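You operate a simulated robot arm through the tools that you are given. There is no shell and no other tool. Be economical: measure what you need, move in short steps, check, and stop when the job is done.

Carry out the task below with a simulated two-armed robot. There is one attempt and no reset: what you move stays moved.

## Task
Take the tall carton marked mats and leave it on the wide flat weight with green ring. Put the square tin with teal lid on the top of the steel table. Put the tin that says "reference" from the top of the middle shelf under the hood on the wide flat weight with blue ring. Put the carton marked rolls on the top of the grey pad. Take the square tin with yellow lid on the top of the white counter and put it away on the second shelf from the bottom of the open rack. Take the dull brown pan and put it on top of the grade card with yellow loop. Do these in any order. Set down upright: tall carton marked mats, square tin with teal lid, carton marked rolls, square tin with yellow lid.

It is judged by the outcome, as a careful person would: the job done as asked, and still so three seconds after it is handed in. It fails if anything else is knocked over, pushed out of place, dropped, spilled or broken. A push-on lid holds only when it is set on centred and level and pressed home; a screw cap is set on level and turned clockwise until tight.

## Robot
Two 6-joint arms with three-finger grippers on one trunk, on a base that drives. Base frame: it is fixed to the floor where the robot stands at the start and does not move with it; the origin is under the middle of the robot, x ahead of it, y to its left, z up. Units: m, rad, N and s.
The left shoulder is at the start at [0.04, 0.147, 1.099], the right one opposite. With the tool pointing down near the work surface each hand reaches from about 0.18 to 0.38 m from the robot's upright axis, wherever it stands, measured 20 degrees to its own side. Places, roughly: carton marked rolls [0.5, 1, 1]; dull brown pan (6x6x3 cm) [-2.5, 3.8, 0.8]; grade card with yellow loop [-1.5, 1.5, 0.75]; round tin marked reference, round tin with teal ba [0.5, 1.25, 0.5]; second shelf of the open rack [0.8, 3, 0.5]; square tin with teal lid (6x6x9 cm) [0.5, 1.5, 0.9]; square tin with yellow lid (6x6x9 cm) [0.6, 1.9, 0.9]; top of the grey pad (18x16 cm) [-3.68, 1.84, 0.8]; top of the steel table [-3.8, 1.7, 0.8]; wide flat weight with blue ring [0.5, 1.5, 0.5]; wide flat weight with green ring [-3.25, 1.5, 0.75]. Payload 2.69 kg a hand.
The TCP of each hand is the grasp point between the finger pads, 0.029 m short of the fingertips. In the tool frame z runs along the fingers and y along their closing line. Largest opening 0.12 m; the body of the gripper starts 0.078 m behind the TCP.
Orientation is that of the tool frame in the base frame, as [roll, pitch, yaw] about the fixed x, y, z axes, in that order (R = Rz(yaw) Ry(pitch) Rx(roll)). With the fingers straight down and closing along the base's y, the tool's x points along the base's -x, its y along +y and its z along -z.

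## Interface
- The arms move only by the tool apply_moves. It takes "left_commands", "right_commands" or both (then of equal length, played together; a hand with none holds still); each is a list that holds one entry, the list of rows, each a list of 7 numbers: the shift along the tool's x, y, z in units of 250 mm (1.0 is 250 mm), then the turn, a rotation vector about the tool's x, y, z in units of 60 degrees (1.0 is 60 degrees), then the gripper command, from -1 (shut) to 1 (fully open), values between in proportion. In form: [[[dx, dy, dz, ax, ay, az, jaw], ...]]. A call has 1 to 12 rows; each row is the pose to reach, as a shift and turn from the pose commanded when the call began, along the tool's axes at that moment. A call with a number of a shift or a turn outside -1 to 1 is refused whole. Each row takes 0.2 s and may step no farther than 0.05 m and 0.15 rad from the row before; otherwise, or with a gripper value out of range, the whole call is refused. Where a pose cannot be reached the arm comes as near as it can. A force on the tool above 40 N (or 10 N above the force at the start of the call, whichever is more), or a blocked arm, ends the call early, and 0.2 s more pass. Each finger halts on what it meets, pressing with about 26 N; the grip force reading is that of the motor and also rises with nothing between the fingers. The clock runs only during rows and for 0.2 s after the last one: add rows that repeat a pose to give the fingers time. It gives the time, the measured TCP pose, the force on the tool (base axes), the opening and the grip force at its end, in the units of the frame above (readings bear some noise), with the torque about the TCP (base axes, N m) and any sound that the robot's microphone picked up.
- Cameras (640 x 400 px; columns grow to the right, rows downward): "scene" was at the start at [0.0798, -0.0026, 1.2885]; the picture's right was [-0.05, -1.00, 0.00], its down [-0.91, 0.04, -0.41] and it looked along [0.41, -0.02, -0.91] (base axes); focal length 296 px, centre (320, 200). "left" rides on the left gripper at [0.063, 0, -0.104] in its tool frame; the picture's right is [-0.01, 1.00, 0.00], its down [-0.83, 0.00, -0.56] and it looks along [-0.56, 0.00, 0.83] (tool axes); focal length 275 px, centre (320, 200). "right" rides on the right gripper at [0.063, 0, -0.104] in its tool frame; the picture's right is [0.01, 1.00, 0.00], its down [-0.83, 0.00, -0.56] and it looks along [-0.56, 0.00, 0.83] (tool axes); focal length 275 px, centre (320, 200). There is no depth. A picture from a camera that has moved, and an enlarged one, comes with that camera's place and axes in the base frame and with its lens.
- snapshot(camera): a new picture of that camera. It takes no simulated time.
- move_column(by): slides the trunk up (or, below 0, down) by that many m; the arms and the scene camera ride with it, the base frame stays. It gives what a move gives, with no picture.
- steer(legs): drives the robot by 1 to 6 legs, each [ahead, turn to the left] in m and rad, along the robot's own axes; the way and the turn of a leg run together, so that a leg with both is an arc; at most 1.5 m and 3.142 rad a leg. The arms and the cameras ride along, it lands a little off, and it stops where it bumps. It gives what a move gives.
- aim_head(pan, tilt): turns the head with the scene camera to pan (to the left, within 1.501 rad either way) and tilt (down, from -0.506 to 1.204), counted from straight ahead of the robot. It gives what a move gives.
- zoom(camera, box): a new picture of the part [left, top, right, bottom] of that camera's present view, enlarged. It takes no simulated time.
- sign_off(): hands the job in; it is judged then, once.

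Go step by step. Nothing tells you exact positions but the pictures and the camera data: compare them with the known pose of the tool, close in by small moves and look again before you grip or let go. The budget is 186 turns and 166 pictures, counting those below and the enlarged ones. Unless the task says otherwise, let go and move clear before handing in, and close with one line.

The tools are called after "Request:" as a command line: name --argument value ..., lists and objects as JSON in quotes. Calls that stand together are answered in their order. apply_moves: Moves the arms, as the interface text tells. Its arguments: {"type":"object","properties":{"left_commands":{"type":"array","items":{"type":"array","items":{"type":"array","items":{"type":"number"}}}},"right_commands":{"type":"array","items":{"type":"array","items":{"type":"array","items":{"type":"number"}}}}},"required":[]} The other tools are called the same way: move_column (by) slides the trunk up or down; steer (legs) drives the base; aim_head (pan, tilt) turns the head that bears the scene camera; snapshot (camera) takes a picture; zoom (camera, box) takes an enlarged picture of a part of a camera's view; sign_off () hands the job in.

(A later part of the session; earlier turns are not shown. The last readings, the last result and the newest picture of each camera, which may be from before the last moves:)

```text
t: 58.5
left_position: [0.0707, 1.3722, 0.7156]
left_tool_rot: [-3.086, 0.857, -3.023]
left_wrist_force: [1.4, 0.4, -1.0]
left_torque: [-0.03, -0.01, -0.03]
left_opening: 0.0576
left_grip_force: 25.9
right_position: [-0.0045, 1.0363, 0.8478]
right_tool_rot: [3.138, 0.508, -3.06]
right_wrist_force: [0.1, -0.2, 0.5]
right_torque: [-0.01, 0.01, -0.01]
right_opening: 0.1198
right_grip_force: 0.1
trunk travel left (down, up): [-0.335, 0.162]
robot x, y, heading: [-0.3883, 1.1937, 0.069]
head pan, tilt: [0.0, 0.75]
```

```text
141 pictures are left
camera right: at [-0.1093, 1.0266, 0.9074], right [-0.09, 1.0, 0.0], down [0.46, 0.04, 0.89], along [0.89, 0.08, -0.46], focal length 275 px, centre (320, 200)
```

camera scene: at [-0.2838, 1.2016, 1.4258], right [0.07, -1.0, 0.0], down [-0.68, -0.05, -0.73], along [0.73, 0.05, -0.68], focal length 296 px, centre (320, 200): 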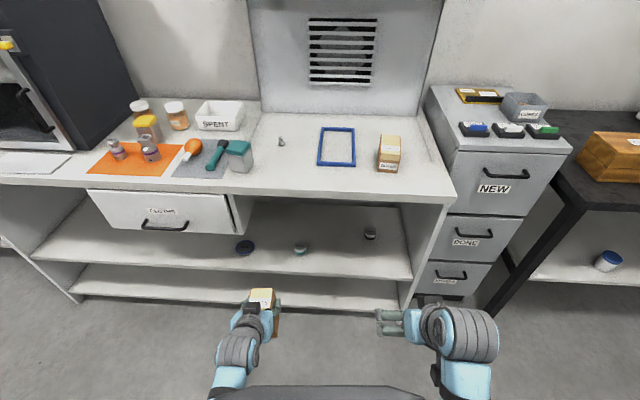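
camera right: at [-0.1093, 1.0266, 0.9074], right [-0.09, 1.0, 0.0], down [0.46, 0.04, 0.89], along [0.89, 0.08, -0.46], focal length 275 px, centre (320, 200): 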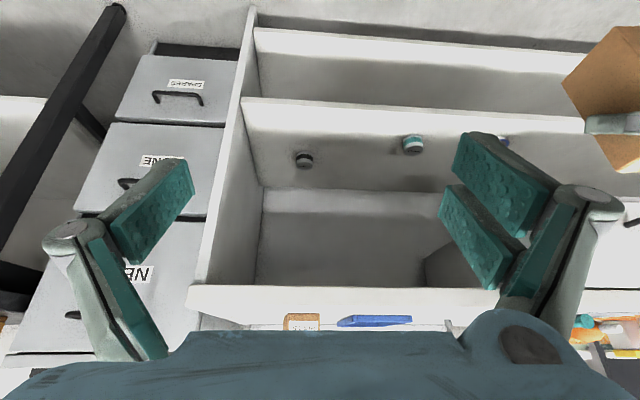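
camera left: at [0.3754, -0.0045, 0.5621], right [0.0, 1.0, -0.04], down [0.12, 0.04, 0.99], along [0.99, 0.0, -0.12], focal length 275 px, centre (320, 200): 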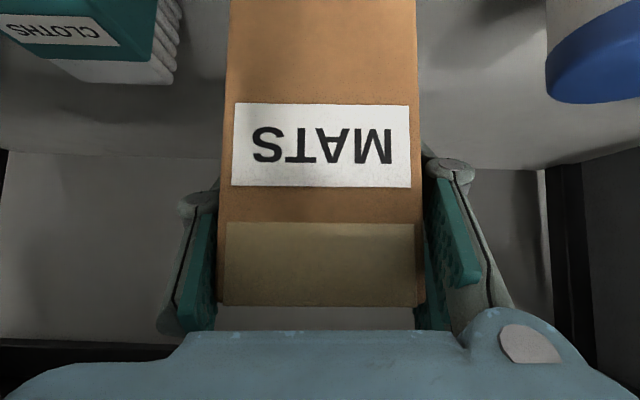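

Clear view of the counter and its middle shelf. I zoom on the rolls carton and on the shelf tins.

Request:
zoom --camera "scene" --box '[310, 120, 420, 189]'

Request:
zoom --camera "scene" --box '[220, 210, 400, 270]'

Request:
zoom --camera "scene" --box '[90, 90, 280, 190]'

```text
5.80 times, centred on (365, 154) of scene
camera zoom: at [-0.2838, 1.2016, 1.4258], right [0.07, -1.0, 0.0], down [-0.68, -0.05, -0.73], along [0.73, 0.05, -0.68], focal length 1714 px, centre (59, 464)
```

zoom: 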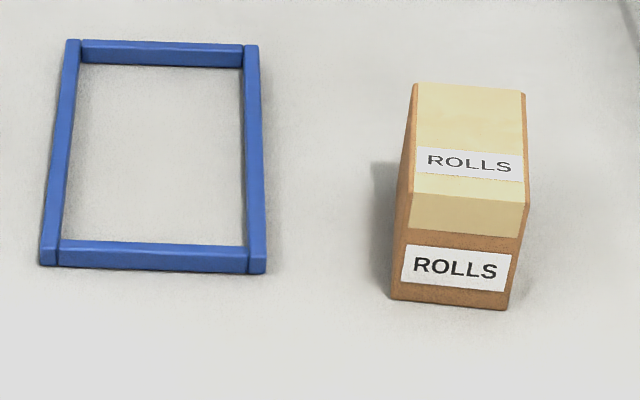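

```text
3.56 times, centred on (310, 240) of scene
camera zoom: at [-0.2838, 1.2016, 1.4258], right [0.07, -1.0, 0.0], down [-0.68, -0.05, -0.73], along [0.73, 0.05, -0.68], focal length 1051 px, centre (356, 58)
```

zoom: 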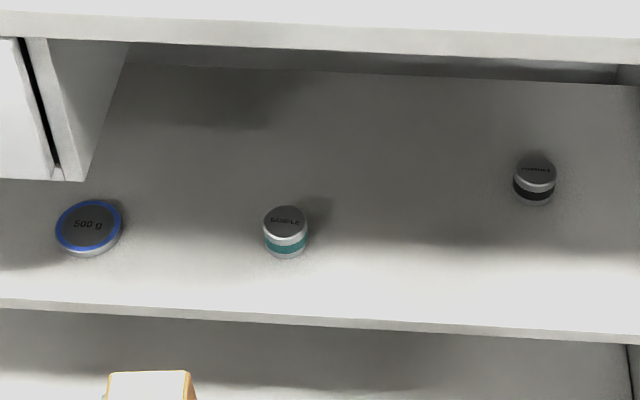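

```text
3.37 times, centred on (185, 140) of scene
camera zoom: at [-0.2838, 1.2016, 1.4258], right [0.07, -1.0, 0.0], down [-0.68, -0.05, -0.73], along [0.73, 0.05, -0.68], focal length 996 px, centre (775, 402)
```

zoom: 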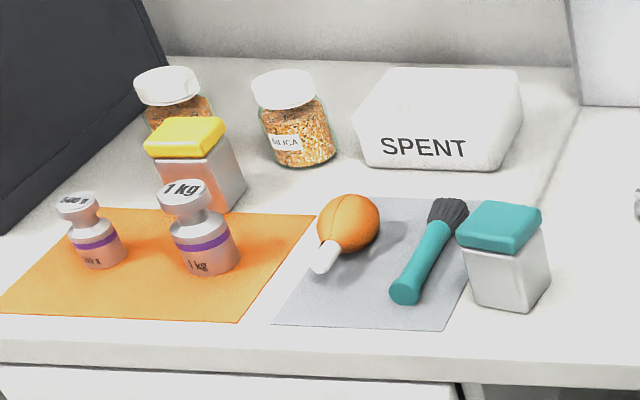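

Rolls is about 6 wide × 10 deep × 6.6 high, centre (0.49, 1.042), counter top z 0.88, front edge x 0.37. I raise the trunk and lift the left hand with the mats carton well above the counter.

Request:
move_column --by 0.12

Request:
apply_moves --left_commands '[[[-0.11, 0, -0.13, 0, 0, 0, -1], [-0.22, 0, -0.26, 0, 0, 0, -1], [-0.33, 0, -0.39, 0, 0, 0, -1], [-0.44, 0, -0.52, 0, 0, 0, -1], [-0.55, 0, -0.65, 0, 0, 0, -1]]]'

Request:
snapshot --camera "scene"

```text
t: 60.0
left_position: [0.0717, 1.3714, 0.8366]
left_tool_rot: [-3.086, 0.855, -3.023]
left_wrist_force: [-0.8, 0.4, -1.0]
left_torque: [0.02, 0.01, 0.01]
left_opening: 0.0574
left_grip_force: 26.0
right_position: [-0.0035, 1.0351, 0.9688]
right_tool_rot: [3.139, 0.506, -3.061]
right_wrist_force: [0.3, 0.5, -0.3]
right_torque: [0.01, 0.0, 0.0]
right_opening: 0.1201
right_grip_force: 0.0
trunk travel left (down, up): [-0.455, 0.042]
robot x, y, heading: [-0.385, 1.1933, 0.07]
head pan, tilt: [0.0, 0.75]
```

```text
t: 61.1
left_position: [0.0378, 1.4269, 1.0207]
left_tool_rot: [2.948, 0.852, 3.071]
left_wrist_force: [-0.1, -0.4, -1.1]
left_torque: [0.01, -0.01, -0.01]
left_opening: 0.0574
left_grip_force: 26.1
right_position: [-0.0044, 1.0357, 0.9688]
right_tool_rot: [3.138, 0.508, -3.061]
right_wrist_force: [-0.5, 0.2, -0.6]
right_torque: [-0.01, -0.02, 0.02]
right_opening: 0.1201
right_grip_force: 0.1
trunk travel left (down, up): [-0.455, 0.042]
robot x, y, heading: [-0.3888, 1.1922, 0.067]
head pan, tilt: [0.0, 0.75]
stopped in row 5 (left hand): the arm was blocked; the commanded pose is now the measured one
```

```text
137 pictures are left
camera scene: at [-0.2846, 1.2016, 1.5471], right [0.07, -1.0, 0.0], down [-0.68, -0.05, -0.73], along [0.73, 0.05, -0.68], focal length 296 px, centre (320, 200)
```

scene: 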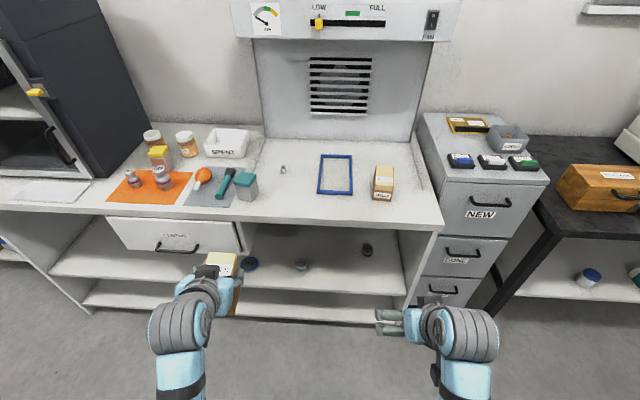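

The left hand holds the carton clear. I place the robot a bit to the right, turned left, so that the left hand stays off the counter while the right hand reaches the rolls carton.

Request:
steer --legs '[[0, -0.81], [0.296, 0], [0, 1.09]]'

Request:
apply_moves --right_commands '[[[0, 0, 0, 0, 0, 0.13, 1], [0, 0, 0, 0, 0, 0.26, 1], [0, 0, 0, 0, 0, 0.39, 1]]]'

Request:
snapshot --camera "right"

Request:
snapshot --camera "scene"

```text
t: 68.0
left_position: [0.1756, 1.3433, 1.0207]
left_tool_rot: [2.947, 0.85, -2.916]
left_wrist_force: [-0.4, 0.0, -1.3]
left_torque: [-0.01, -0.05, -0.01]
left_opening: 0.0574
left_grip_force: 25.8
right_position: [0.247, 0.9565, 0.9677]
right_tool_rot: [3.14, 0.506, -2.765]
right_wrist_force: [-0.9, 0.2, -0.2]
right_torque: [-0.01, -0.01, 0.0]
right_opening: 0.1201
right_grip_force: 0.1
trunk travel left (down, up): [-0.455, 0.042]
robot x, y, heading: [-0.1637, 0.9967, 0.363]
head pan, tilt: [0.0, 0.75]
```

```text
t: 68.8
left_position: [0.1752, 1.3436, 1.0194]
left_tool_rot: [2.949, 0.851, -2.917]
left_wrist_force: [-0.6, 0.1, -1.7]
left_torque: [0.02, -0.02, 0.0]
left_opening: 0.0573
left_grip_force: 25.9
right_position: [0.2487, 0.9569, 0.9684]
right_tool_rot: [2.925, 0.463, 3.059]
right_wrist_force: [-0.5, -0.5, -0.1]
right_torque: [0.02, 0.01, -0.02]
right_opening: 0.1197
right_grip_force: 0.0
trunk travel left (down, up): [-0.455, 0.042]
robot x, y, heading: [-0.1655, 0.9943, 0.365]
head pan, tilt: [0.0, 0.75]
```

```text
136 pictures are left
camera right: at [0.1449, 0.9428, 1.0308], right [-0.02, 0.98, 0.19], down [0.49, -0.16, 0.86], along [0.87, 0.11, -0.48], focal length 275 px, centre (320, 200)
```

right: 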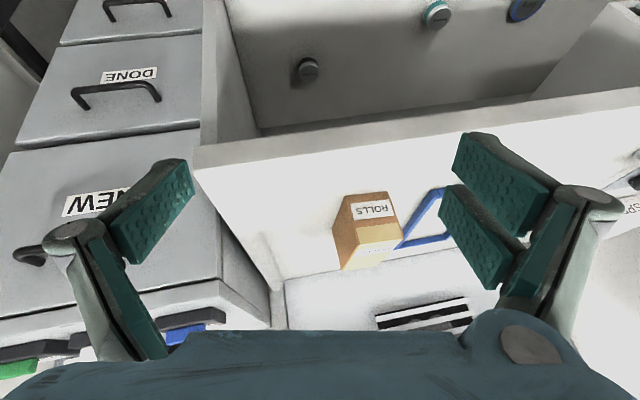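

```text
135 pictures are left
camera scene: at [-0.068, 1.0349, 1.547], right [0.36, -0.93, 0.0], down [-0.64, -0.24, -0.73], along [0.68, 0.26, -0.68], focal length 296 px, centre (320, 200)
```

scene: 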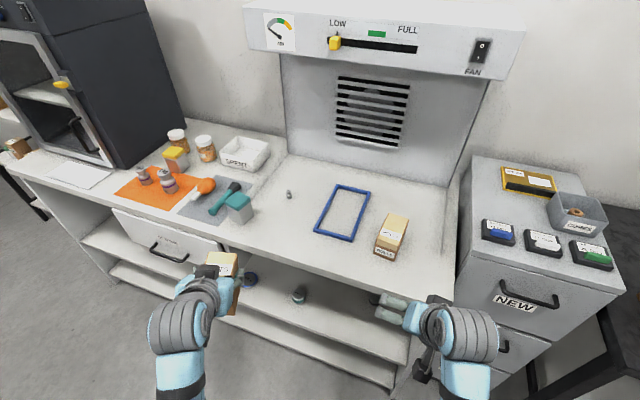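

I level the right tool, then drive ahead part way.

Request:
apply_moves --right_commands '[[[0, 0, 0, 0.1, 0, 0, 1], [0, 0, 0, 0.206, 0, 0, 1], [0, 0, 0, 0.206, 0, 0, 1]]]'

Request:
steer --legs '[[0.12, 0]]'

Request:
snapshot --camera "right"

```text
t: 69.4
left_position: [0.1762, 1.3435, 1.0201]
left_tool_rot: [2.949, 0.848, -2.916]
left_wrist_force: [0.3, 0.5, -1.9]
left_torque: [-0.01, 0.0, 0.0]
left_opening: 0.0577
left_grip_force: 25.8
right_position: [0.2734, 0.892, 0.9701]
right_tool_rot: [-2.968, 0.538, -3.133]
right_wrist_force: [0.0, -0.1, -0.1]
right_torque: [-0.02, 0.0, -0.01]
right_opening: 0.1201
right_grip_force: 0.0
trunk travel left (down, up): [-0.455, 0.042]
robot x, y, heading: [-0.1615, 0.9963, 0.364]
head pan, tilt: [0.0, 0.75]
stopped in row 3 (right hand): the arm was blocked; the commanded pose is now the measured one
```

```text
t: 70.6
left_position: [0.2785, 1.3833, 1.0213]
left_tool_rot: [2.944, 0.855, -2.915]
left_wrist_force: [-1.2, 0.0, -1.6]
left_torque: [0.01, 0.02, 0.02]
left_opening: 0.0578
left_grip_force: 25.6
right_position: [0.376, 0.9335, 0.9711]
right_tool_rot: [-2.967, 0.54, -3.129]
right_wrist_force: [-0.1, 0.3, 0.2]
right_torque: [0.02, -0.05, -0.02]
right_opening: 0.12
right_grip_force: 0.0
trunk travel left (down, up): [-0.455, 0.042]
robot x, y, heading: [-0.0599, 1.0453, 0.371]
head pan, tilt: [0.0, 0.75]
```

```text
134 pictures are left
camera right: at [0.2689, 0.9487, 1.027], right [0.07, 0.99, -0.15], down [0.43, 0.1, 0.9], along [0.9, -0.13, -0.42], focal length 275 px, centre (320, 200)
```

right: 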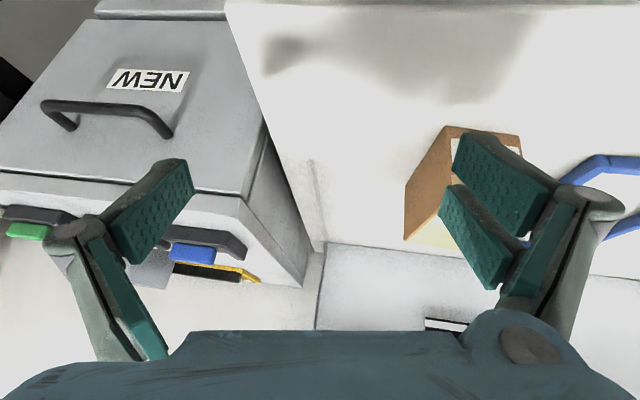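

The wrist jumped past level, apparently near a singular pose. I correct in smaller steps.

Request:
apply_moves --right_commands '[[[0, 0, 0, -0.03, 0, 0, 1], [0, 0, 0, -0.06, 0, 0, 1], [0, 0, 0, -0.09, 0, 0, 1], [0, 0, 0, -0.12, 0, 0, 1], [0, 0, 0, -0.15, 0, 0, 1], [0, 0, 0, -0.15, 0, 0, 1]]]'

Request:
apply_moves --right_commands '[[[0, 0.08, 0, 0, 0, 0, 1], [0, 0.16, 0, 0, 0, 0, 1], [0, 0.24, 0, 0, 0, 0, 1], [0, 0.32, 0, 0, 0, 0, 1], [0, 0.32, 0, 0, 0, 0, 1]]]'

Request:
snapshot --camera "right"

```text
t: 72.0
left_position: [0.2805, 1.3855, 1.0196]
left_tool_rot: [2.945, 0.849, -2.917]
left_wrist_force: [0.8, -0.1, -1.5]
left_torque: [-0.02, 0.0, -0.01]
left_opening: 0.0576
left_grip_force: 25.9
right_position: [0.3803, 0.9336, 0.9712]
right_tool_rot: [-3.124, 0.535, -3.131]
right_wrist_force: [0.6, -1.1, 0.7]
right_torque: [0.0, 0.0, 0.0]
right_opening: 0.1201
right_grip_force: 0.1
trunk travel left (down, up): [-0.455, 0.042]
robot x, y, heading: [-0.0612, 1.0375, 0.363]
head pan, tilt: [0.0, 0.75]
```

```text
t: 73.0
left_position: [0.281, 1.3853, 1.0199]
left_tool_rot: [2.948, 0.851, -2.914]
left_wrist_force: [-0.1, -0.4, -1.4]
left_torque: [0.02, 0.02, 0.0]
left_opening: 0.0575
left_grip_force: 26.2
right_position: [0.4033, 0.946, 0.9725]
right_tool_rot: [-2.911, 0.595, -3.023]
right_wrist_force: [-0.3, 0.4, 0.4]
right_torque: [-0.01, -0.02, 0.02]
right_opening: 0.1201
right_grip_force: 0.2
trunk travel left (down, up): [-0.455, 0.042]
robot x, y, heading: [-0.0626, 1.0408, 0.367]
head pan, tilt: [0.0, 0.75]
stopped in row 5 (right hand): the arm was blocked; the commanded pose is now the measured one
```

```text
133 pictures are left
camera right: at [0.2921, 0.9567, 1.0207], right [0.01, 0.98, -0.19], down [0.37, 0.17, 0.91], along [0.93, -0.08, -0.36], focal length 275 px, centre (320, 200)
```

right: 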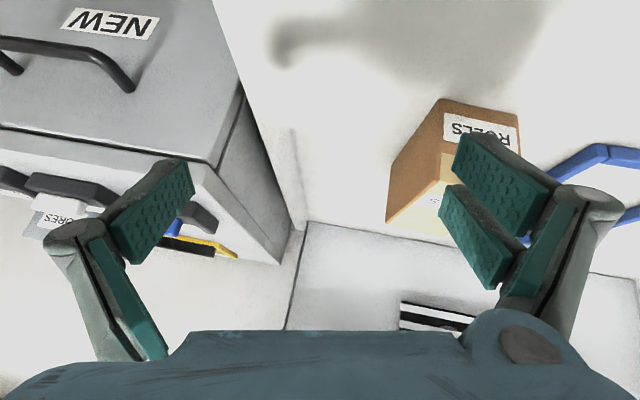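

Sideways arm moves are unreliable; I will rather position the base so that the right hand works straight ahead. I back off and re-align with heading 0 at y ≈ 1.21.

Request:
steer --legs '[[-0.12, 0], [0, -1.267], [-0.27, 0], [0, 0.9]]'

Request:
apply_moves --right_commands '[[[0, 0, 0, 0, 0, -0.07, 1], [0, 0, 0, 0, 0, -0.14, 1], [0, 0, 0, 0, 0, -0.21, 1], [0, 0, 0, 0, 0, -0.28, 1], [0, 0, 0, 0, 0, -0.28, 1]]]' --left_commands '[[[0.04, 0, -0.06, 0, 0, 0, -1], [0.08, 0, -0.12, 0, 0, 0, -1], [0.12, 0, -0.18, 0, 0, 0, -1], [0.16, 0, -0.24, 0, 0, 0, -1], [0.16, 0, -0.24, 0, 0, 0, -1]]]'

```text
t: 81.3
left_position: [0.1173, 1.4064, 1.0204]
left_tool_rot: [2.949, 0.853, 2.974]
left_wrist_force: [-0.7, -0.5, -0.9]
left_torque: [-0.03, 0.02, -0.01]
left_opening: 0.0576
left_grip_force: 26.3
right_position: [0.0613, 0.9534, 0.9721]
right_tool_rot: [-2.91, 0.594, 2.865]
right_wrist_force: [0.6, -0.9, -0.1]
right_torque: [-0.06, 0.0, -0.02]
right_opening: 0.1199
right_grip_force: 0.1
trunk travel left (down, up): [-0.455, 0.042]
robot x, y, heading: [-0.33, 1.2174, -0.031]
head pan, tilt: [0.0, 0.75]
```

```text
t: 82.2
left_position: [0.1068, 1.4213, 1.0913]
left_tool_rot: [2.776, 1.007, 2.826]
left_wrist_force: [0.4, 0.1, -2.1]
left_torque: [0.01, 0.0, 0.01]
left_opening: 0.0576
left_grip_force: 25.8
right_position: [0.0623, 0.9534, 0.9726]
right_tool_rot: [-2.768, 0.527, 3.126]
right_wrist_force: [-0.5, -0.4, 0.4]
right_torque: [0.02, -0.05, 0.0]
right_opening: 0.12
right_grip_force: 0.1
trunk travel left (down, up): [-0.455, 0.042]
robot x, y, heading: [-0.3303, 1.2185, -0.031]
head pan, tilt: [0.0, 0.75]
stopped in row 4 (left hand): the arm was blocked; the commanded pose is now the measured one
```

I bring the left hand down again (the carton will stay in front of the counter, not over it), and level the right.

Request:
apply_moves --left_commands '[[[0.08, 0, 0.05, 0, 0, 0, -1], [0.16, 0, 0.1, 0, 0, 0, -1], [0.24, 0, 0.15, 0, 0, 0, -1], [0.32, 0, 0.2, 0, 0, 0, -1], [0.4, 0, 0.25, 0, 0, 0, -1], [0.4, 0, 0.25, 0, 0, 0, -1]]]' --right_commands '[[[0, 0, 0, -0.08, 0, 0, 1], [0, 0, 0, -0.16, 0, 0, 1], [0, 0, 0, -0.24, 0, 0, 1], [0, 0, 0, -0.32, 0, 0, 1], [0, 0, 0, -0.35, 0, 0, 1], [0, 0, 0, -0.35, 0, 0, 1]]]'

Request:
apply_moves --left_commands '[[[0, 0, 0, 0.07, 0.04, 0, -1], [0, 0, 0, 0.14, 0.08, 0, -1], [0, 0, 0, 0.21, 0.12, 0, -1], [0, 0, 0, 0.28, 0.16, 0, -1], [0, 0, 0, 0.34, 0.19, 0, -1]]]'

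```text
t: 83.6
left_position: [0.1083, 1.4426, 0.9742]
left_tool_rot: [2.782, 1.006, 2.832]
left_wrist_force: [-0.5, 0.9, -2.0]
left_torque: [-0.03, 0.01, 0.01]
left_opening: 0.0577
left_grip_force: 25.7
right_position: [0.0618, 0.9535, 0.972]
right_tool_rot: [-3.136, 0.527, 3.127]
right_wrist_force: [-0.2, 0.2, -0.6]
right_torque: [-0.03, -0.01, 0.03]
right_opening: 0.12
right_grip_force: 0.0
trunk travel left (down, up): [-0.455, 0.042]
robot x, y, heading: [-0.3281, 1.2169, -0.025]
head pan, tilt: [0.0, 0.75]
```

```text
t: 84.8
left_position: [0.1097, 1.4426, 0.9743]
left_tool_rot: [-3.1, 0.809, 2.883]
left_wrist_force: [0.2, 0.0, -1.6]
left_torque: [-0.01, -0.01, 0.0]
left_opening: 0.0575
left_grip_force: 25.8
right_position: [0.0617, 0.9531, 0.973]
right_tool_rot: [-3.135, 0.525, 3.127]
right_wrist_force: [0.6, -0.6, 0.1]
right_torque: [-0.03, -0.01, 0.0]
right_opening: 0.1201
right_grip_force: 0.0
trunk travel left (down, up): [-0.455, 0.042]
robot x, y, heading: [-0.3264, 1.2181, -0.031]
head pan, tilt: [0.0, 0.75]
```

Both are level now. I retract the left hand a little and bring the right one inward in small steps.

Request:
apply_moves --left_commands '[[[0.08, 0, -0.026, 0, 0, 0, -1], [0.16, 0, -0.052, 0, 0, 0, -1], [0.24, 0, -0.078, 0, 0, 0, -1], [0.32, 0, -0.104, 0, 0, 0, -1], [0.4, 0, -0.13, 0, 0, 0, -1], [0.47, 0, -0.15, 0, 0, 0, -1]]]' --right_commands '[[[0, 0.05, 0, 0, 0, 0, 1], [0, 0.1, 0, 0, 0, 0, 1], [0, 0.15, 0, 0, 0, 0, 1], [0, 0.2, 0, 0, 0, 0, 1], [0, 0.25, 0, 0, 0, 0, 1], [0, 0.28, 0, 0, 0, 0, 1]]]'

Request:
snapshot --camera "scene"

```text
t: 86.2
left_position: [0.0038, 1.4713, 0.9147]
left_tool_rot: [-3.101, 0.812, 2.885]
left_wrist_force: [0.4, -0.2, -1.7]
left_torque: [0.01, -0.04, 0.0]
left_opening: 0.0577
left_grip_force: 26.1
right_position: [0.0617, 1.0239, 0.9709]
right_tool_rot: [-3.133, 0.527, 3.126]
right_wrist_force: [0.1, -0.1, 0.6]
right_torque: [0.05, -0.02, 0.0]
right_opening: 0.1201
right_grip_force: 0.0
trunk travel left (down, up): [-0.455, 0.042]
robot x, y, heading: [-0.331, 1.2158, -0.029]
head pan, tilt: [0.0, 0.75]
```

```text
132 pictures are left
camera scene: at [-0.2271, 1.215, 1.5471], right [-0.03, -1.0, 0.0], down [-0.68, 0.02, -0.73], along [0.73, -0.02, -0.68], focal length 296 px, centre (320, 200)
```

scene: 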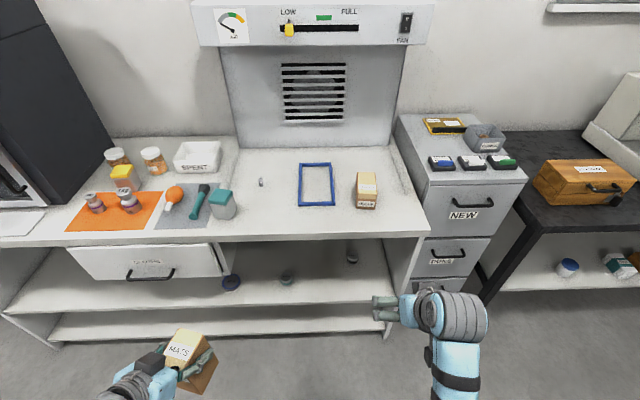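

Everything as planned. I drive ahead 0.2 m.

Request:
steer --legs '[[0.22, 0.03]]'

Request:
snapshot --camera "right"

```text
t: 87.8
left_position: [0.2152, 1.475, 0.9155]
left_tool_rot: [-3.103, 0.813, 2.906]
left_wrist_force: [-0.1, 0.7, -0.8]
left_torque: [0.03, 0.0, -0.01]
left_opening: 0.0575
left_grip_force: 25.9
right_position: [0.2859, 1.0298, 0.9724]
right_tool_rot: [-3.136, 0.529, -3.135]
right_wrist_force: [-0.9, 0.4, 2.0]
right_torque: [-0.04, -0.03, 0.01]
right_opening: 0.1201
right_grip_force: 0.1
trunk travel left (down, up): [-0.455, 0.042]
robot x, y, heading: [-0.1067, 1.2128, -0.005]
head pan, tilt: [0.0, 0.75]
```

```text
131 pictures are left
camera right: at [0.1782, 1.028, 1.0306], right [-0.01, 1.0, -0.01], down [0.44, 0.01, 0.9], along [0.9, 0.0, -0.44], focal length 275 px, centre (320, 200)
```

right: 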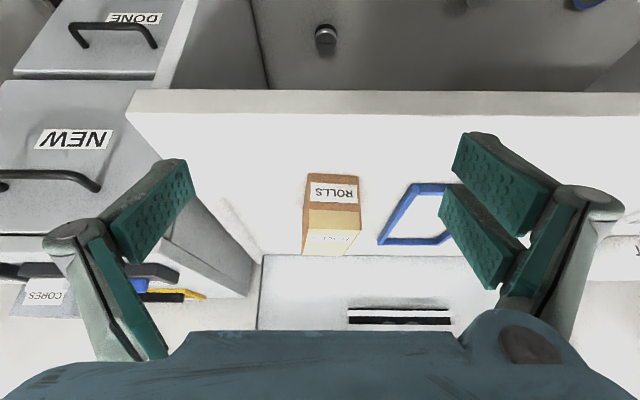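

The carton centre is at about (0.476, 1.039), top z 0.94. I drive 6 cm more and reach with the right hand, over first and then down.

Request:
steer --legs '[[0.06, 0]]'

Request:
apply_moves --right_commands '[[[-0.11, 0.01, 0.067, 0, 0, 0, 1], [-0.22, 0.02, 0.134, 0, 0, 0, 1], [-0.33, 0.03, 0.2, 0, 0, 0, 1], [-0.44, 0.04, 0.255, 0, 0, 0, 1], [-0.44, 0.04, 0.255, 0, 0, 0, 1]]]'

Request:
snapshot --camera "right"

```text
t: 88.8
left_position: [0.2703, 1.4764, 0.9164]
left_tool_rot: [-3.106, 0.818, 2.909]
left_wrist_force: [-0.1, 0.3, -0.8]
left_torque: [0.02, -0.09, -0.02]
left_opening: 0.0572
left_grip_force: 26.2
right_position: [0.3399, 1.0289, 0.9749]
right_tool_rot: [-3.136, 0.534, -3.133]
right_wrist_force: [-0.8, 0.4, 0.5]
right_torque: [-0.02, -0.06, -0.02]
right_opening: 0.1202
right_grip_force: 0.0
trunk travel left (down, up): [-0.455, 0.042]
robot x, y, heading: [-0.0495, 1.213, -0.004]
head pan, tilt: [0.0, 0.75]
```

```text
t: 90.0
left_position: [0.2767, 1.4749, 0.9152]
left_tool_rot: [-3.104, 0.812, 2.909]
left_wrist_force: [-0.2, -0.5, -1.5]
left_torque: [0.0, -0.04, -0.03]
left_opening: 0.0573
left_grip_force: 26.4
right_position: [0.4736, 1.0411, 0.9736]
right_tool_rot: [-3.136, 0.527, -3.132]
right_wrist_force: [-0.1, 0.1, 0.2]
right_torque: [0.02, 0.01, 0.01]
right_opening: 0.12
right_grip_force: 0.2
trunk travel left (down, up): [-0.455, 0.042]
robot x, y, heading: [-0.0517, 1.2169, -0.002]
head pan, tilt: [0.0, 0.75]
```

```text
130 pictures are left
camera right: at [0.366, 1.0403, 1.0312], right [-0.01, 1.0, -0.01], down [0.44, 0.01, 0.9], along [0.9, 0.0, -0.44], focal length 275 px, centre (320, 200)
```

right: 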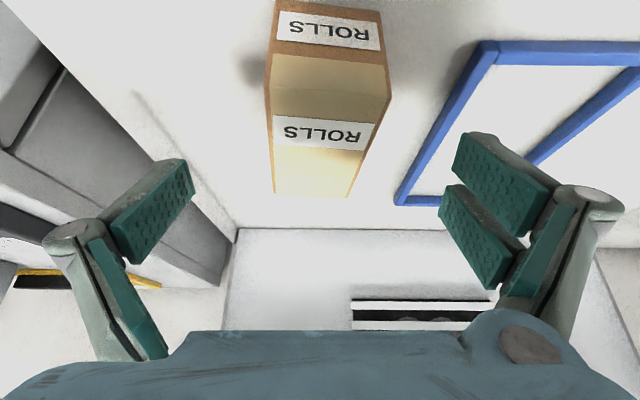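

Aligned. I go down and grip.

Request:
apply_moves --right_commands '[[[0.04, 0, 0.065, 0, 0, 0, 1], [0.08, 0, 0.13, 0, 0, 0, 1], [0.113, 0, 0.193, 0, 0, 0, 1], [0.113, 0, 0.193, 0, 0, 0, 1], [0.113, 0, 0.193, 0, 0, 0, -1], [0.113, 0, 0.193, 0, 0, 0, -1], [0.113, 0, 0.193, 0, 0, 0, -1], [0.113, 0, 0.193, 0, 0, 0, -1]]]'

Request:
snapshot --camera "right"

```text
t: 91.8
left_position: [0.2764, 1.4767, 0.9144]
left_tool_rot: [-3.103, 0.809, 2.91]
left_wrist_force: [0.7, 0.0, -1.3]
left_torque: [0.01, 0.0, -0.01]
left_opening: 0.0575
left_grip_force: 26.2
right_position: [0.4742, 1.0408, 0.9171]
right_tool_rot: [-3.137, 0.526, -3.132]
right_wrist_force: [0.8, -0.5, 1.8]
right_torque: [0.07, -0.04, -0.04]
right_opening: 0.0616
right_grip_force: 25.7
trunk travel left (down, up): [-0.455, 0.042]
robot x, y, heading: [-0.0538, 1.2091, -0.008]
head pan, tilt: [0.0, 0.75]
```

```text
129 pictures are left
camera right: at [0.3665, 1.0395, 0.9746], right [-0.01, 1.0, -0.01], down [0.44, 0.01, 0.9], along [0.9, 0.0, -0.44], focal length 275 px, centre (320, 200)
```

right: 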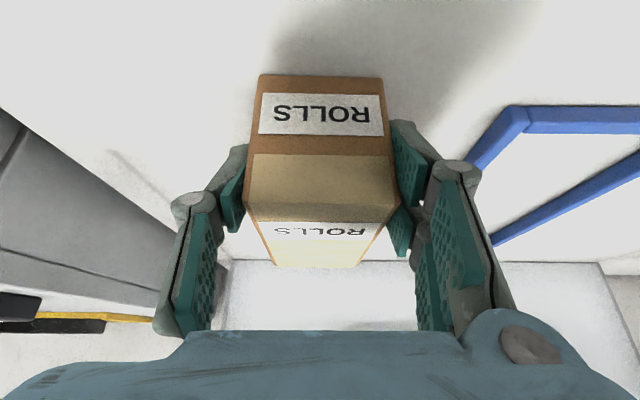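

Gripped at 6.2 cm. I lift, back off, and turn toward the west side to see the ways.

Request:
apply_moves --right_commands '[[[-0.04, 0, -0.07, 0, 0, 0, -1], [-0.08, 0, -0.14, 0, 0, 0, -1], [-0.12, 0, -0.21, 0, 0, 0, -1], [-0.16, 0, -0.276, 0, 0, 0, -1]]]'

Request:
steer --legs '[[-0.35, 0]]'

Request:
apply_moves --right_commands '[[[0.09, 0, -0.05, 0, 0, 0, -1], [0.18, 0, -0.1, 0, 0, 0, -1], [0.27, 0, -0.15, 0, 0, 0, -1], [0.36, 0, -0.2, 0, 0, 0, -1]]]'

Request:
steer --legs '[[0, 1.571], [0, 0.9]]'

Request:
aim_head --pan 0 --tilt 0.35

Request:
snapshot --camera "scene"

```text
t: 92.8
left_position: [0.2771, 1.4763, 0.9137]
left_tool_rot: [-3.101, 0.811, 2.91]
left_wrist_force: [0.1, 0.5, -2.6]
left_torque: [-0.04, -0.04, 0.05]
left_opening: 0.0576
left_grip_force: 26.0
right_position: [0.4745, 1.0373, 0.9948]
right_tool_rot: [-3.136, 0.527, -3.135]
right_wrist_force: [0.6, 0.2, -1.1]
right_torque: [-0.01, 0.03, -0.02]
right_opening: 0.0616
right_grip_force: 25.7
trunk travel left (down, up): [-0.455, 0.042]
robot x, y, heading: [-0.0519, 1.2129, -0.008]
head pan, tilt: [0.0, 0.75]
```

```text
t: 95.1
left_position: [-0.0746, 1.477, 0.915]
left_tool_rot: [-3.101, 0.809, 2.912]
left_wrist_force: [-0.5, -0.1, -1.9]
left_torque: [-0.01, 0.01, 0.03]
left_opening: 0.0575
left_grip_force: 26.1
right_position: [0.1259, 1.0407, 0.995]
right_tool_rot: [-3.135, 0.523, -3.132]
right_wrist_force: [0.7, 0.1, -1.4]
right_torque: [0.03, 0.08, 0.01]
right_opening: 0.0617
right_grip_force: 25.6
trunk travel left (down, up): [-0.455, 0.042]
robot x, y, heading: [-0.4049, 1.2135, -0.008]
head pan, tilt: [0.0, 0.75]
```

```text
t: 96.1
left_position: [-0.076, 1.4786, 0.9149]
left_tool_rot: [-3.103, 0.811, 2.909]
left_wrist_force: [0.3, -0.3, -0.6]
left_torque: [0.0, -0.06, -0.04]
left_opening: 0.0575
left_grip_force: 26.2
right_position: [0.017, 1.0407, 0.9944]
right_tool_rot: [-3.136, 0.527, -3.133]
right_wrist_force: [-0.8, -0.2, -2.0]
right_torque: [0.0, 0.05, 0.0]
right_opening: 0.0617
right_grip_force: 25.8
trunk travel left (down, up): [-0.455, 0.042]
robot x, y, heading: [-0.4011, 1.2128, -0.008]
head pan, tilt: [0.0, 0.75]
```

```text
t: 102.7
left_position: [-0.8212, 1.2013, 0.9146]
left_tool_rot: [-3.101, 0.811, -0.883]
left_wrist_force: [-0.8, 0.1, -1.4]
left_torque: [0.02, -0.02, 0.01]
left_opening: 0.0571
left_grip_force: 25.7
right_position: [-0.6321, 1.6063, 0.9947]
right_tool_rot: [-3.137, 0.523, -0.64]
right_wrist_force: [0.0, -0.2, -0.2]
right_torque: [-0.05, -0.03, 0.04]
right_opening: 0.0614
right_grip_force: 25.8
trunk travel left (down, up): [-0.455, 0.042]
robot x, y, heading: [-0.403, 1.214, 2.488]
head pan, tilt: [0.0, 0.75]
```

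```text
t: 103.5
left_position: [-0.8212, 1.2017, 0.9145]
left_tool_rot: [-3.102, 0.809, -0.881]
left_wrist_force: [-0.7, 0.2, -1.2]
left_torque: [0.04, 0.0, 0.0]
left_opening: 0.0575
left_grip_force: 26.1
right_position: [-0.6326, 1.6072, 0.9942]
right_tool_rot: [-3.135, 0.529, -0.641]
right_wrist_force: [0.6, -0.6, -0.9]
right_torque: [0.01, -0.06, 0.01]
right_opening: 0.0613
right_grip_force: 26.1
trunk travel left (down, up): [-0.455, 0.042]
robot x, y, heading: [-0.4022, 1.2116, 2.49]
head pan, tilt: [0.0, 0.351]
```

```text
128 pictures are left
camera scene: at [-0.4926, 1.2829, 1.5826], right [0.61, 0.79, 0.0], down [0.27, -0.21, -0.94], along [-0.75, 0.57, -0.34], focal length 296 px, centre (320, 200)
```

scene: 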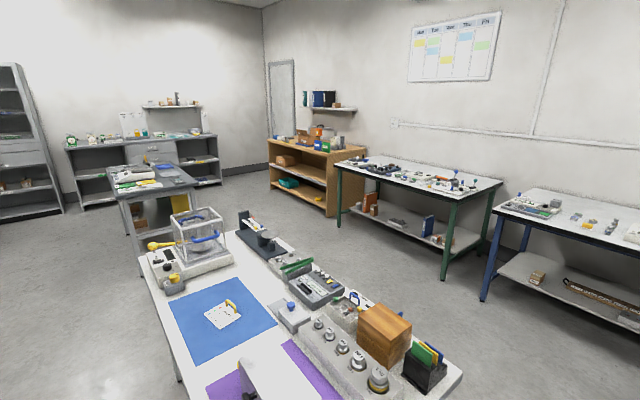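

The island table carries the grade card; the steel table is beyond it at x ≈ -3.6. I zoom on it.

Request:
zoom --camera "scene" --box '[50, 90, 230, 220]'

Request:
zoom --camera "scene" --box '[330, 130, 520, 240]'

```text
3.08 times, centred on (140, 155) of scene
camera zoom: at [-0.4926, 1.2829, 1.5826], right [0.61, 0.79, 0.0], down [0.27, -0.21, -0.94], along [-0.75, 0.57, -0.34], focal length 910 px, centre (874, 338)
```

zoom: 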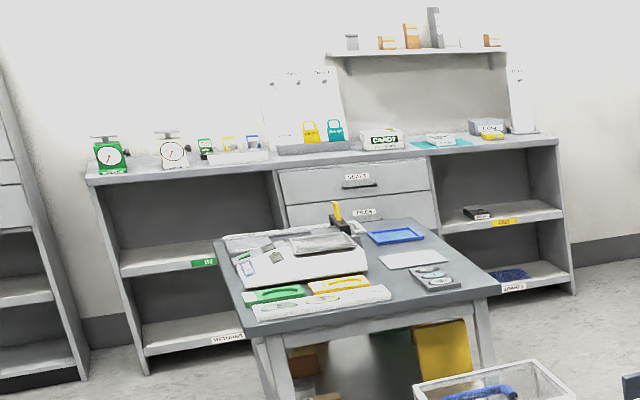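

```text
3.37 times, centred on (425, 185) of scene
camera zoom: at [-0.4926, 1.2829, 1.5826], right [0.61, 0.79, 0.0], down [0.27, -0.21, -0.94], along [-0.75, 0.57, -0.34], focal length 996 px, centre (-34, 250)
```

zoom: 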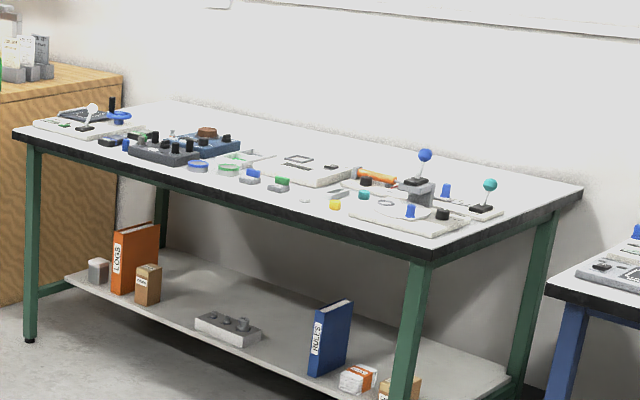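

I drive along the south side of the island toward the steel table, then look.

Request:
steer --legs '[[0, 0.997], [1.06, 0], [0, -0.345], [1.2, 0]]'

Request:
aim_head --pan -0.3 --tilt 0.5

Request:
snapshot --camera "scene"

```text
t: 118.2
left_position: [-2.9085, 0.6215, 0.9156]
left_tool_rot: [-3.103, 0.811, -0.248]
left_wrist_force: [0.0, 0.5, -1.0]
left_torque: [0.0, 0.03, 0.03]
left_opening: 0.0574
left_grip_force: 26.1
right_position: [-2.9947, 1.06, 0.9941]
right_tool_rot: [-3.134, 0.527, -0.009]
right_wrist_force: [0.4, -0.1, -1.8]
right_torque: [0.0, -0.07, 0.0]
right_opening: 0.0619
right_grip_force: 26.2
trunk travel left (down, up): [-0.455, 0.042]
robot x, y, heading: [-2.5795, 0.8833, 3.125]
head pan, tilt: [0.0, 0.351]
```

```text
t: 119.0
left_position: [-2.9107, 0.6221, 0.9148]
left_tool_rot: [-3.101, 0.809, -0.248]
left_wrist_force: [0.1, -0.3, -1.5]
left_torque: [0.01, 0.0, 0.02]
left_opening: 0.0577
left_grip_force: 26.1
right_position: [-2.9958, 1.0601, 0.993]
right_tool_rot: [-3.134, 0.525, -0.01]
right_wrist_force: [0.4, 0.2, -1.3]
right_torque: [0.02, -0.05, 0.0]
right_opening: 0.0617
right_grip_force: 26.5
trunk travel left (down, up): [-0.455, 0.042]
robot x, y, heading: [-2.5755, 0.8778, 3.122]
head pan, tilt: [-0.3, 0.499]
```

```text
125 pictures are left
camera scene: at [-2.6857, 0.909, 1.569], right [0.32, 0.95, 0.0], down [0.45, -0.15, -0.88], along [-0.83, 0.28, -0.48], focal length 296 px, centre (320, 200)
```

scene: 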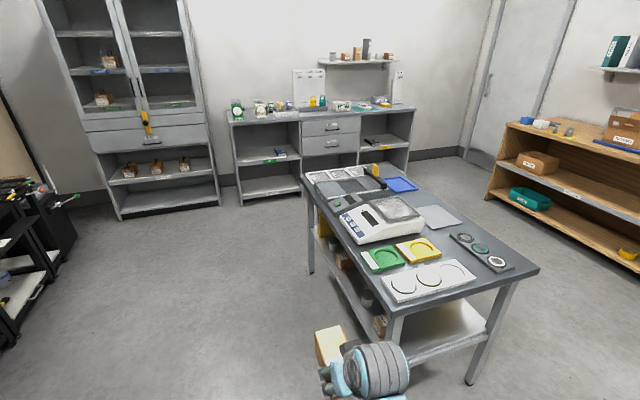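

I zoom on the steel table.

Request:
zoom --camera "scene" --box '[300, 150, 550, 310]'

```text
2.50 times, centred on (425, 230) of scene
camera zoom: at [-2.6857, 0.909, 1.569], right [0.32, 0.95, 0.0], down [0.45, -0.15, -0.88], along [-0.83, 0.28, -0.48], focal length 739 px, centre (58, 125)
```

zoom: 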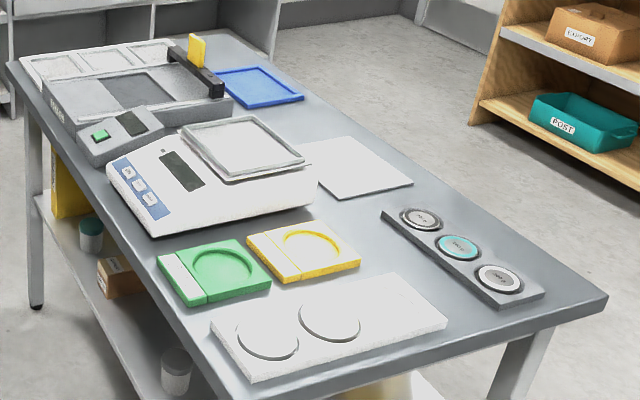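

Request:
zoom --camera "scene" --box '[375, 235, 525, 310]'

Request:
zoom --camera "right" --box '[0, 0, 640, 400]'

```text
4.27 times, centred on (450, 272) of scene
camera zoom: at [-2.6857, 0.909, 1.569], right [0.32, 0.95, 0.0], down [0.45, -0.15, -0.88], along [-0.83, 0.28, -0.48], focal length 1261 px, centre (-235, -109)
```

zoom: 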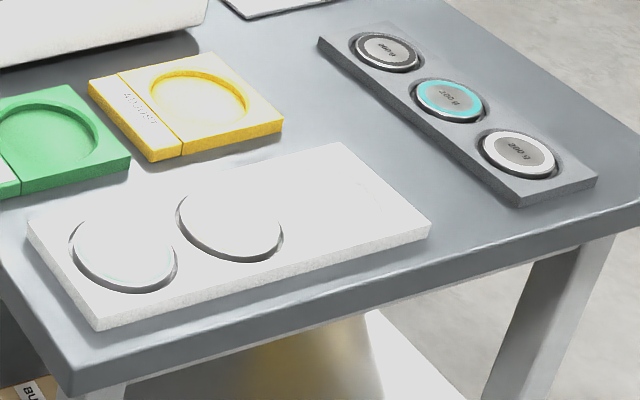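

```text
1.00 times, centred on (320, 200) of right (not enlarged: the box is as wide or as high as the picture)
camera zoom: at [-2.8896, 1.0596, 1.0516], right [-0.01, -1.0, -0.01], down [-0.44, 0.0, 0.9], along [-0.9, 0.01, -0.44], focal length 275 px, centre (320, 200)
```

zoom: 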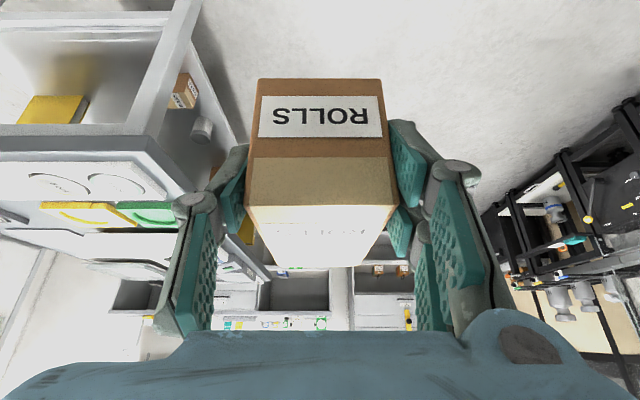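

The green-ring weight must be near the east end of the steel table. I go and face that end.

Request:
move_column --by 0.04

Request:
steer --legs '[[0, -1.46], [0.75, 0], [0, 1.48]]'

Request:
aim_head --pan 0 --tilt 0.75

Request:
snapshot --camera "scene"

```text
t: 119.8
left_position: [-2.9099, 0.622, 0.9551]
left_tool_rot: [-3.101, 0.811, -0.247]
left_wrist_force: [-0.2, 0.5, -2.2]
left_torque: [-0.03, -0.03, 0.03]
left_opening: 0.0576
left_grip_force: 26.4
right_position: [-2.9962, 1.0605, 1.0333]
right_tool_rot: [-3.135, 0.525, -0.008]
right_wrist_force: [-0.1, 0.6, -1.1]
right_torque: [0.01, -0.04, 0.0]
right_opening: 0.0616
right_grip_force: 26.0
trunk travel left (down, up): [-0.495, 0.002]
robot x, y, heading: [-2.5784, 0.8819, 3.125]
head pan, tilt: [-0.3, 0.499]
```

```text
t: 130.9
left_position: [-2.9835, 1.3714, 0.9539]
left_tool_rot: [-3.101, 0.809, -0.267]
left_wrist_force: [0.6, 0.1, -1.5]
left_torque: [-0.02, 0.04, -0.01]
left_opening: 0.0577
left_grip_force: 25.7
right_position: [-3.0606, 1.8122, 1.0335]
right_tool_rot: [-3.136, 0.526, -0.026]
right_wrist_force: [0.4, -0.3, -0.4]
right_torque: [0.02, -0.07, -0.01]
right_opening: 0.0615
right_grip_force: 26.3
trunk travel left (down, up): [-0.495, 0.002]
robot x, y, heading: [-2.6453, 1.6221, 3.105]
head pan, tilt: [-0.3, 0.499]
```

```text
t: 131.7
left_position: [-2.982, 1.3708, 0.9551]
left_tool_rot: [-3.1, 0.811, -0.265]
left_wrist_force: [0.7, -1.0, -2.4]
left_torque: [-0.02, 0.03, 0.04]
left_opening: 0.0574
left_grip_force: 25.8
right_position: [-3.061, 1.8108, 1.0323]
right_tool_rot: [-3.133, 0.528, -0.026]
right_wrist_force: [-0.5, -0.3, -2.0]
right_torque: [-0.03, -0.03, 0.0]
right_opening: 0.0614
right_grip_force: 26.3
trunk travel left (down, up): [-0.495, 0.002]
robot x, y, heading: [-2.6489, 1.6221, 3.102]
head pan, tilt: [0.0, 0.75]
```

```text
121 pictures are left
camera scene: at [-2.7506, 1.6261, 1.586], right [0.04, 1.0, 0.0], down [0.68, -0.03, -0.73], along [-0.73, 0.03, -0.68], focal length 296 px, centre (320, 200)
```

scene: 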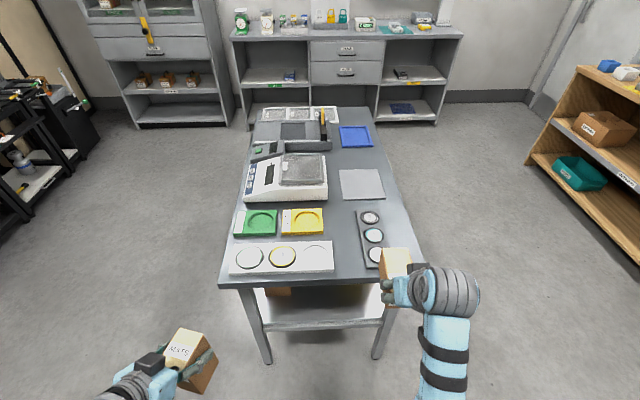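

Request:
zoom --camera "scene" --box '[215, 195, 425, 295]'

```text
3.05 times, centred on (320, 245) of scene
camera zoom: at [-2.7506, 1.6261, 1.586], right [0.04, 1.0, 0.0], down [0.68, -0.03, -0.73], along [-0.73, 0.03, -0.68], focal length 901 px, centre (320, 63)
```

zoom: 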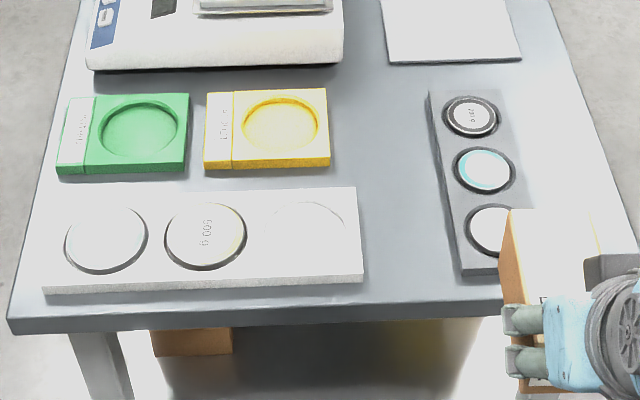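

Request:
zoom --camera "scene" --box '[228, 238, 308, 278]'

Request:
zoom --camera "scene" --box '[350, 205, 400, 275]'

Request:
snapshot --camera "left"

```text
8.00 times, centred on (268, 258) of scene
camera zoom: at [-2.7506, 1.6261, 1.586], right [0.04, 1.0, 0.0], down [0.68, -0.03, -0.73], along [-0.73, 0.03, -0.68], focal length 2365 px, centre (736, -264)
```

zoom: 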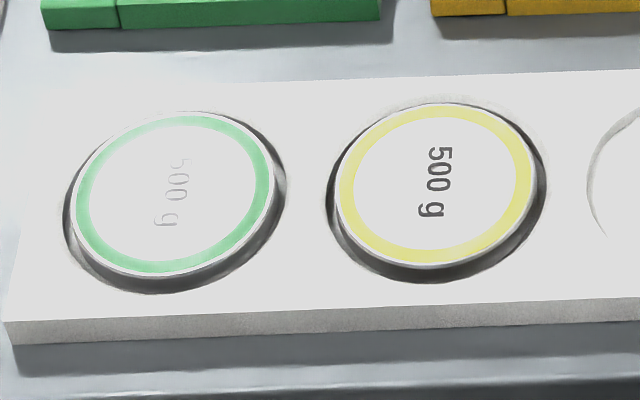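

```text
5.71 times, centred on (375, 240) of scene
camera zoom: at [-2.7506, 1.6261, 1.586], right [0.04, 1.0, 0.0], down [0.68, -0.03, -0.73], along [-0.73, 0.03, -0.68], focal length 1689 px, centre (6, -29)
```

zoom: 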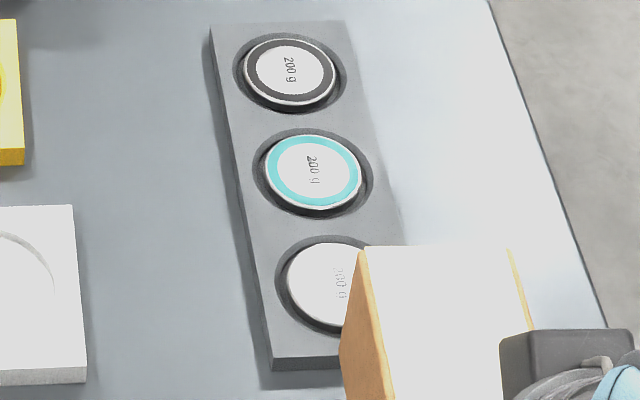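

```text
117 pictures are left
camera left: at [-2.8697, 1.3336, 0.9806], right [-0.29, -0.96, -0.02], down [-0.17, 0.03, 0.99], along [-0.94, 0.29, -0.17], focal length 275 px, centre (320, 200)
```

left: 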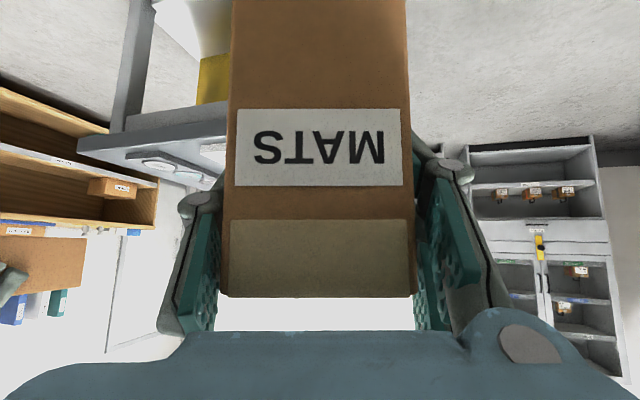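

The green-ring 500 g weight is the left disc in the white plate, about (-3.315, 1.427, 0.82). I restore the grasp tilt so that the carton is upright, and drive 0.2 m ahead.

Request:
apply_moves --left_commands '[[[0, 0, 0, 0.009, -0.023, 0, -1], [0, 0, 0, 0.018, -0.045, 0, -1], [0, 0, 0, 0.018, -0.045, 0, -1]]]'

Request:
steer --legs '[[0.2, 0.035]]'

Request:
aim_head --pan 0.4 --tilt 0.9

Request:
snapshot --camera "scene"

Request:
snapshot --camera "left"

```text
t: 132.5
left_position: [-2.9827, 1.3702, 0.9536]
left_tool_rot: [-3.08, 0.858, -0.264]
left_wrist_force: [0.2, -0.3, -1.2]
left_torque: [-0.01, 0.03, -0.01]
left_opening: 0.0575
left_grip_force: 26.2
right_position: [-3.0616, 1.81, 1.0325]
right_tool_rot: [-3.134, 0.527, -0.026]
right_wrist_force: [0.0, -0.4, -0.7]
right_torque: [0.0, -0.05, 0.01]
right_opening: 0.0614
right_grip_force: 26.2
trunk travel left (down, up): [-0.495, 0.002]
robot x, y, heading: [-2.6459, 1.6224, 3.101]
head pan, tilt: [0.0, 0.75]
```

```text
t: 134.1
left_position: [-3.172, 1.3593, 0.9541]
left_tool_rot: [-3.08, 0.86, -0.222]
left_wrist_force: [-0.9, 0.5, -1.3]
left_torque: [0.0, 0.02, 0.04]
left_opening: 0.0576
left_grip_force: 26.3
right_position: [-3.2693, 1.7958, 1.0342]
right_tool_rot: [-3.136, 0.529, 0.017]
right_wrist_force: [0.2, -0.2, -0.1]
right_torque: [0.0, -0.06, 0.0]
right_opening: 0.0616
right_grip_force: 26.8
trunk travel left (down, up): [-0.495, 0.002]
robot x, y, heading: [-2.8542, 1.6271, -3.139]
head pan, tilt: [0.0, 0.75]
```

```text
t: 135.0
left_position: [-3.1766, 1.3605, 0.9521]
left_tool_rot: [-3.08, 0.856, -0.221]
left_wrist_force: [0.0, 1.2, -1.2]
left_torque: [0.0, -0.03, 0.0]
left_opening: 0.0574
left_grip_force: 25.7
right_position: [-3.2726, 1.7969, 1.0324]
right_tool_rot: [-3.134, 0.524, 0.016]
right_wrist_force: [-1.2, -0.3, -1.7]
right_torque: [-0.01, -0.05, 0.01]
right_opening: 0.0615
right_grip_force: 25.7
trunk travel left (down, up): [-0.495, 0.002]
robot x, y, heading: [-2.8485, 1.6263, -3.139]
head pan, tilt: [0.4, 0.901]
```

```text
116 pictures are left
camera scene: at [-2.9426, 1.5962, 1.574], right [-0.39, 0.92, 0.0], down [0.72, 0.31, -0.62], along [-0.57, -0.24, -0.78], focal length 296 px, centre (320, 200)
```

scene: 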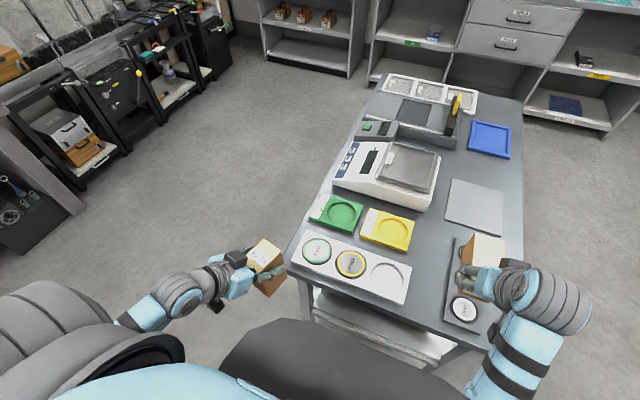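

```text
115 pictures are left
camera left: at [-3.0613, 1.326, 0.9746], right [-0.27, -0.96, -0.04], down [-0.13, 0.0, 0.99], along [-0.96, 0.27, -0.12], focal length 275 px, centre (320, 200)
```

left: 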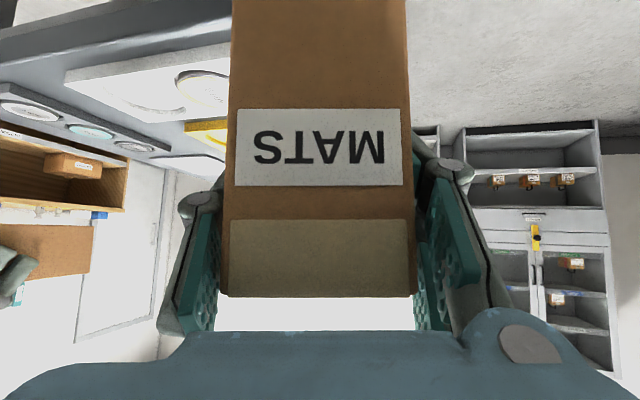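

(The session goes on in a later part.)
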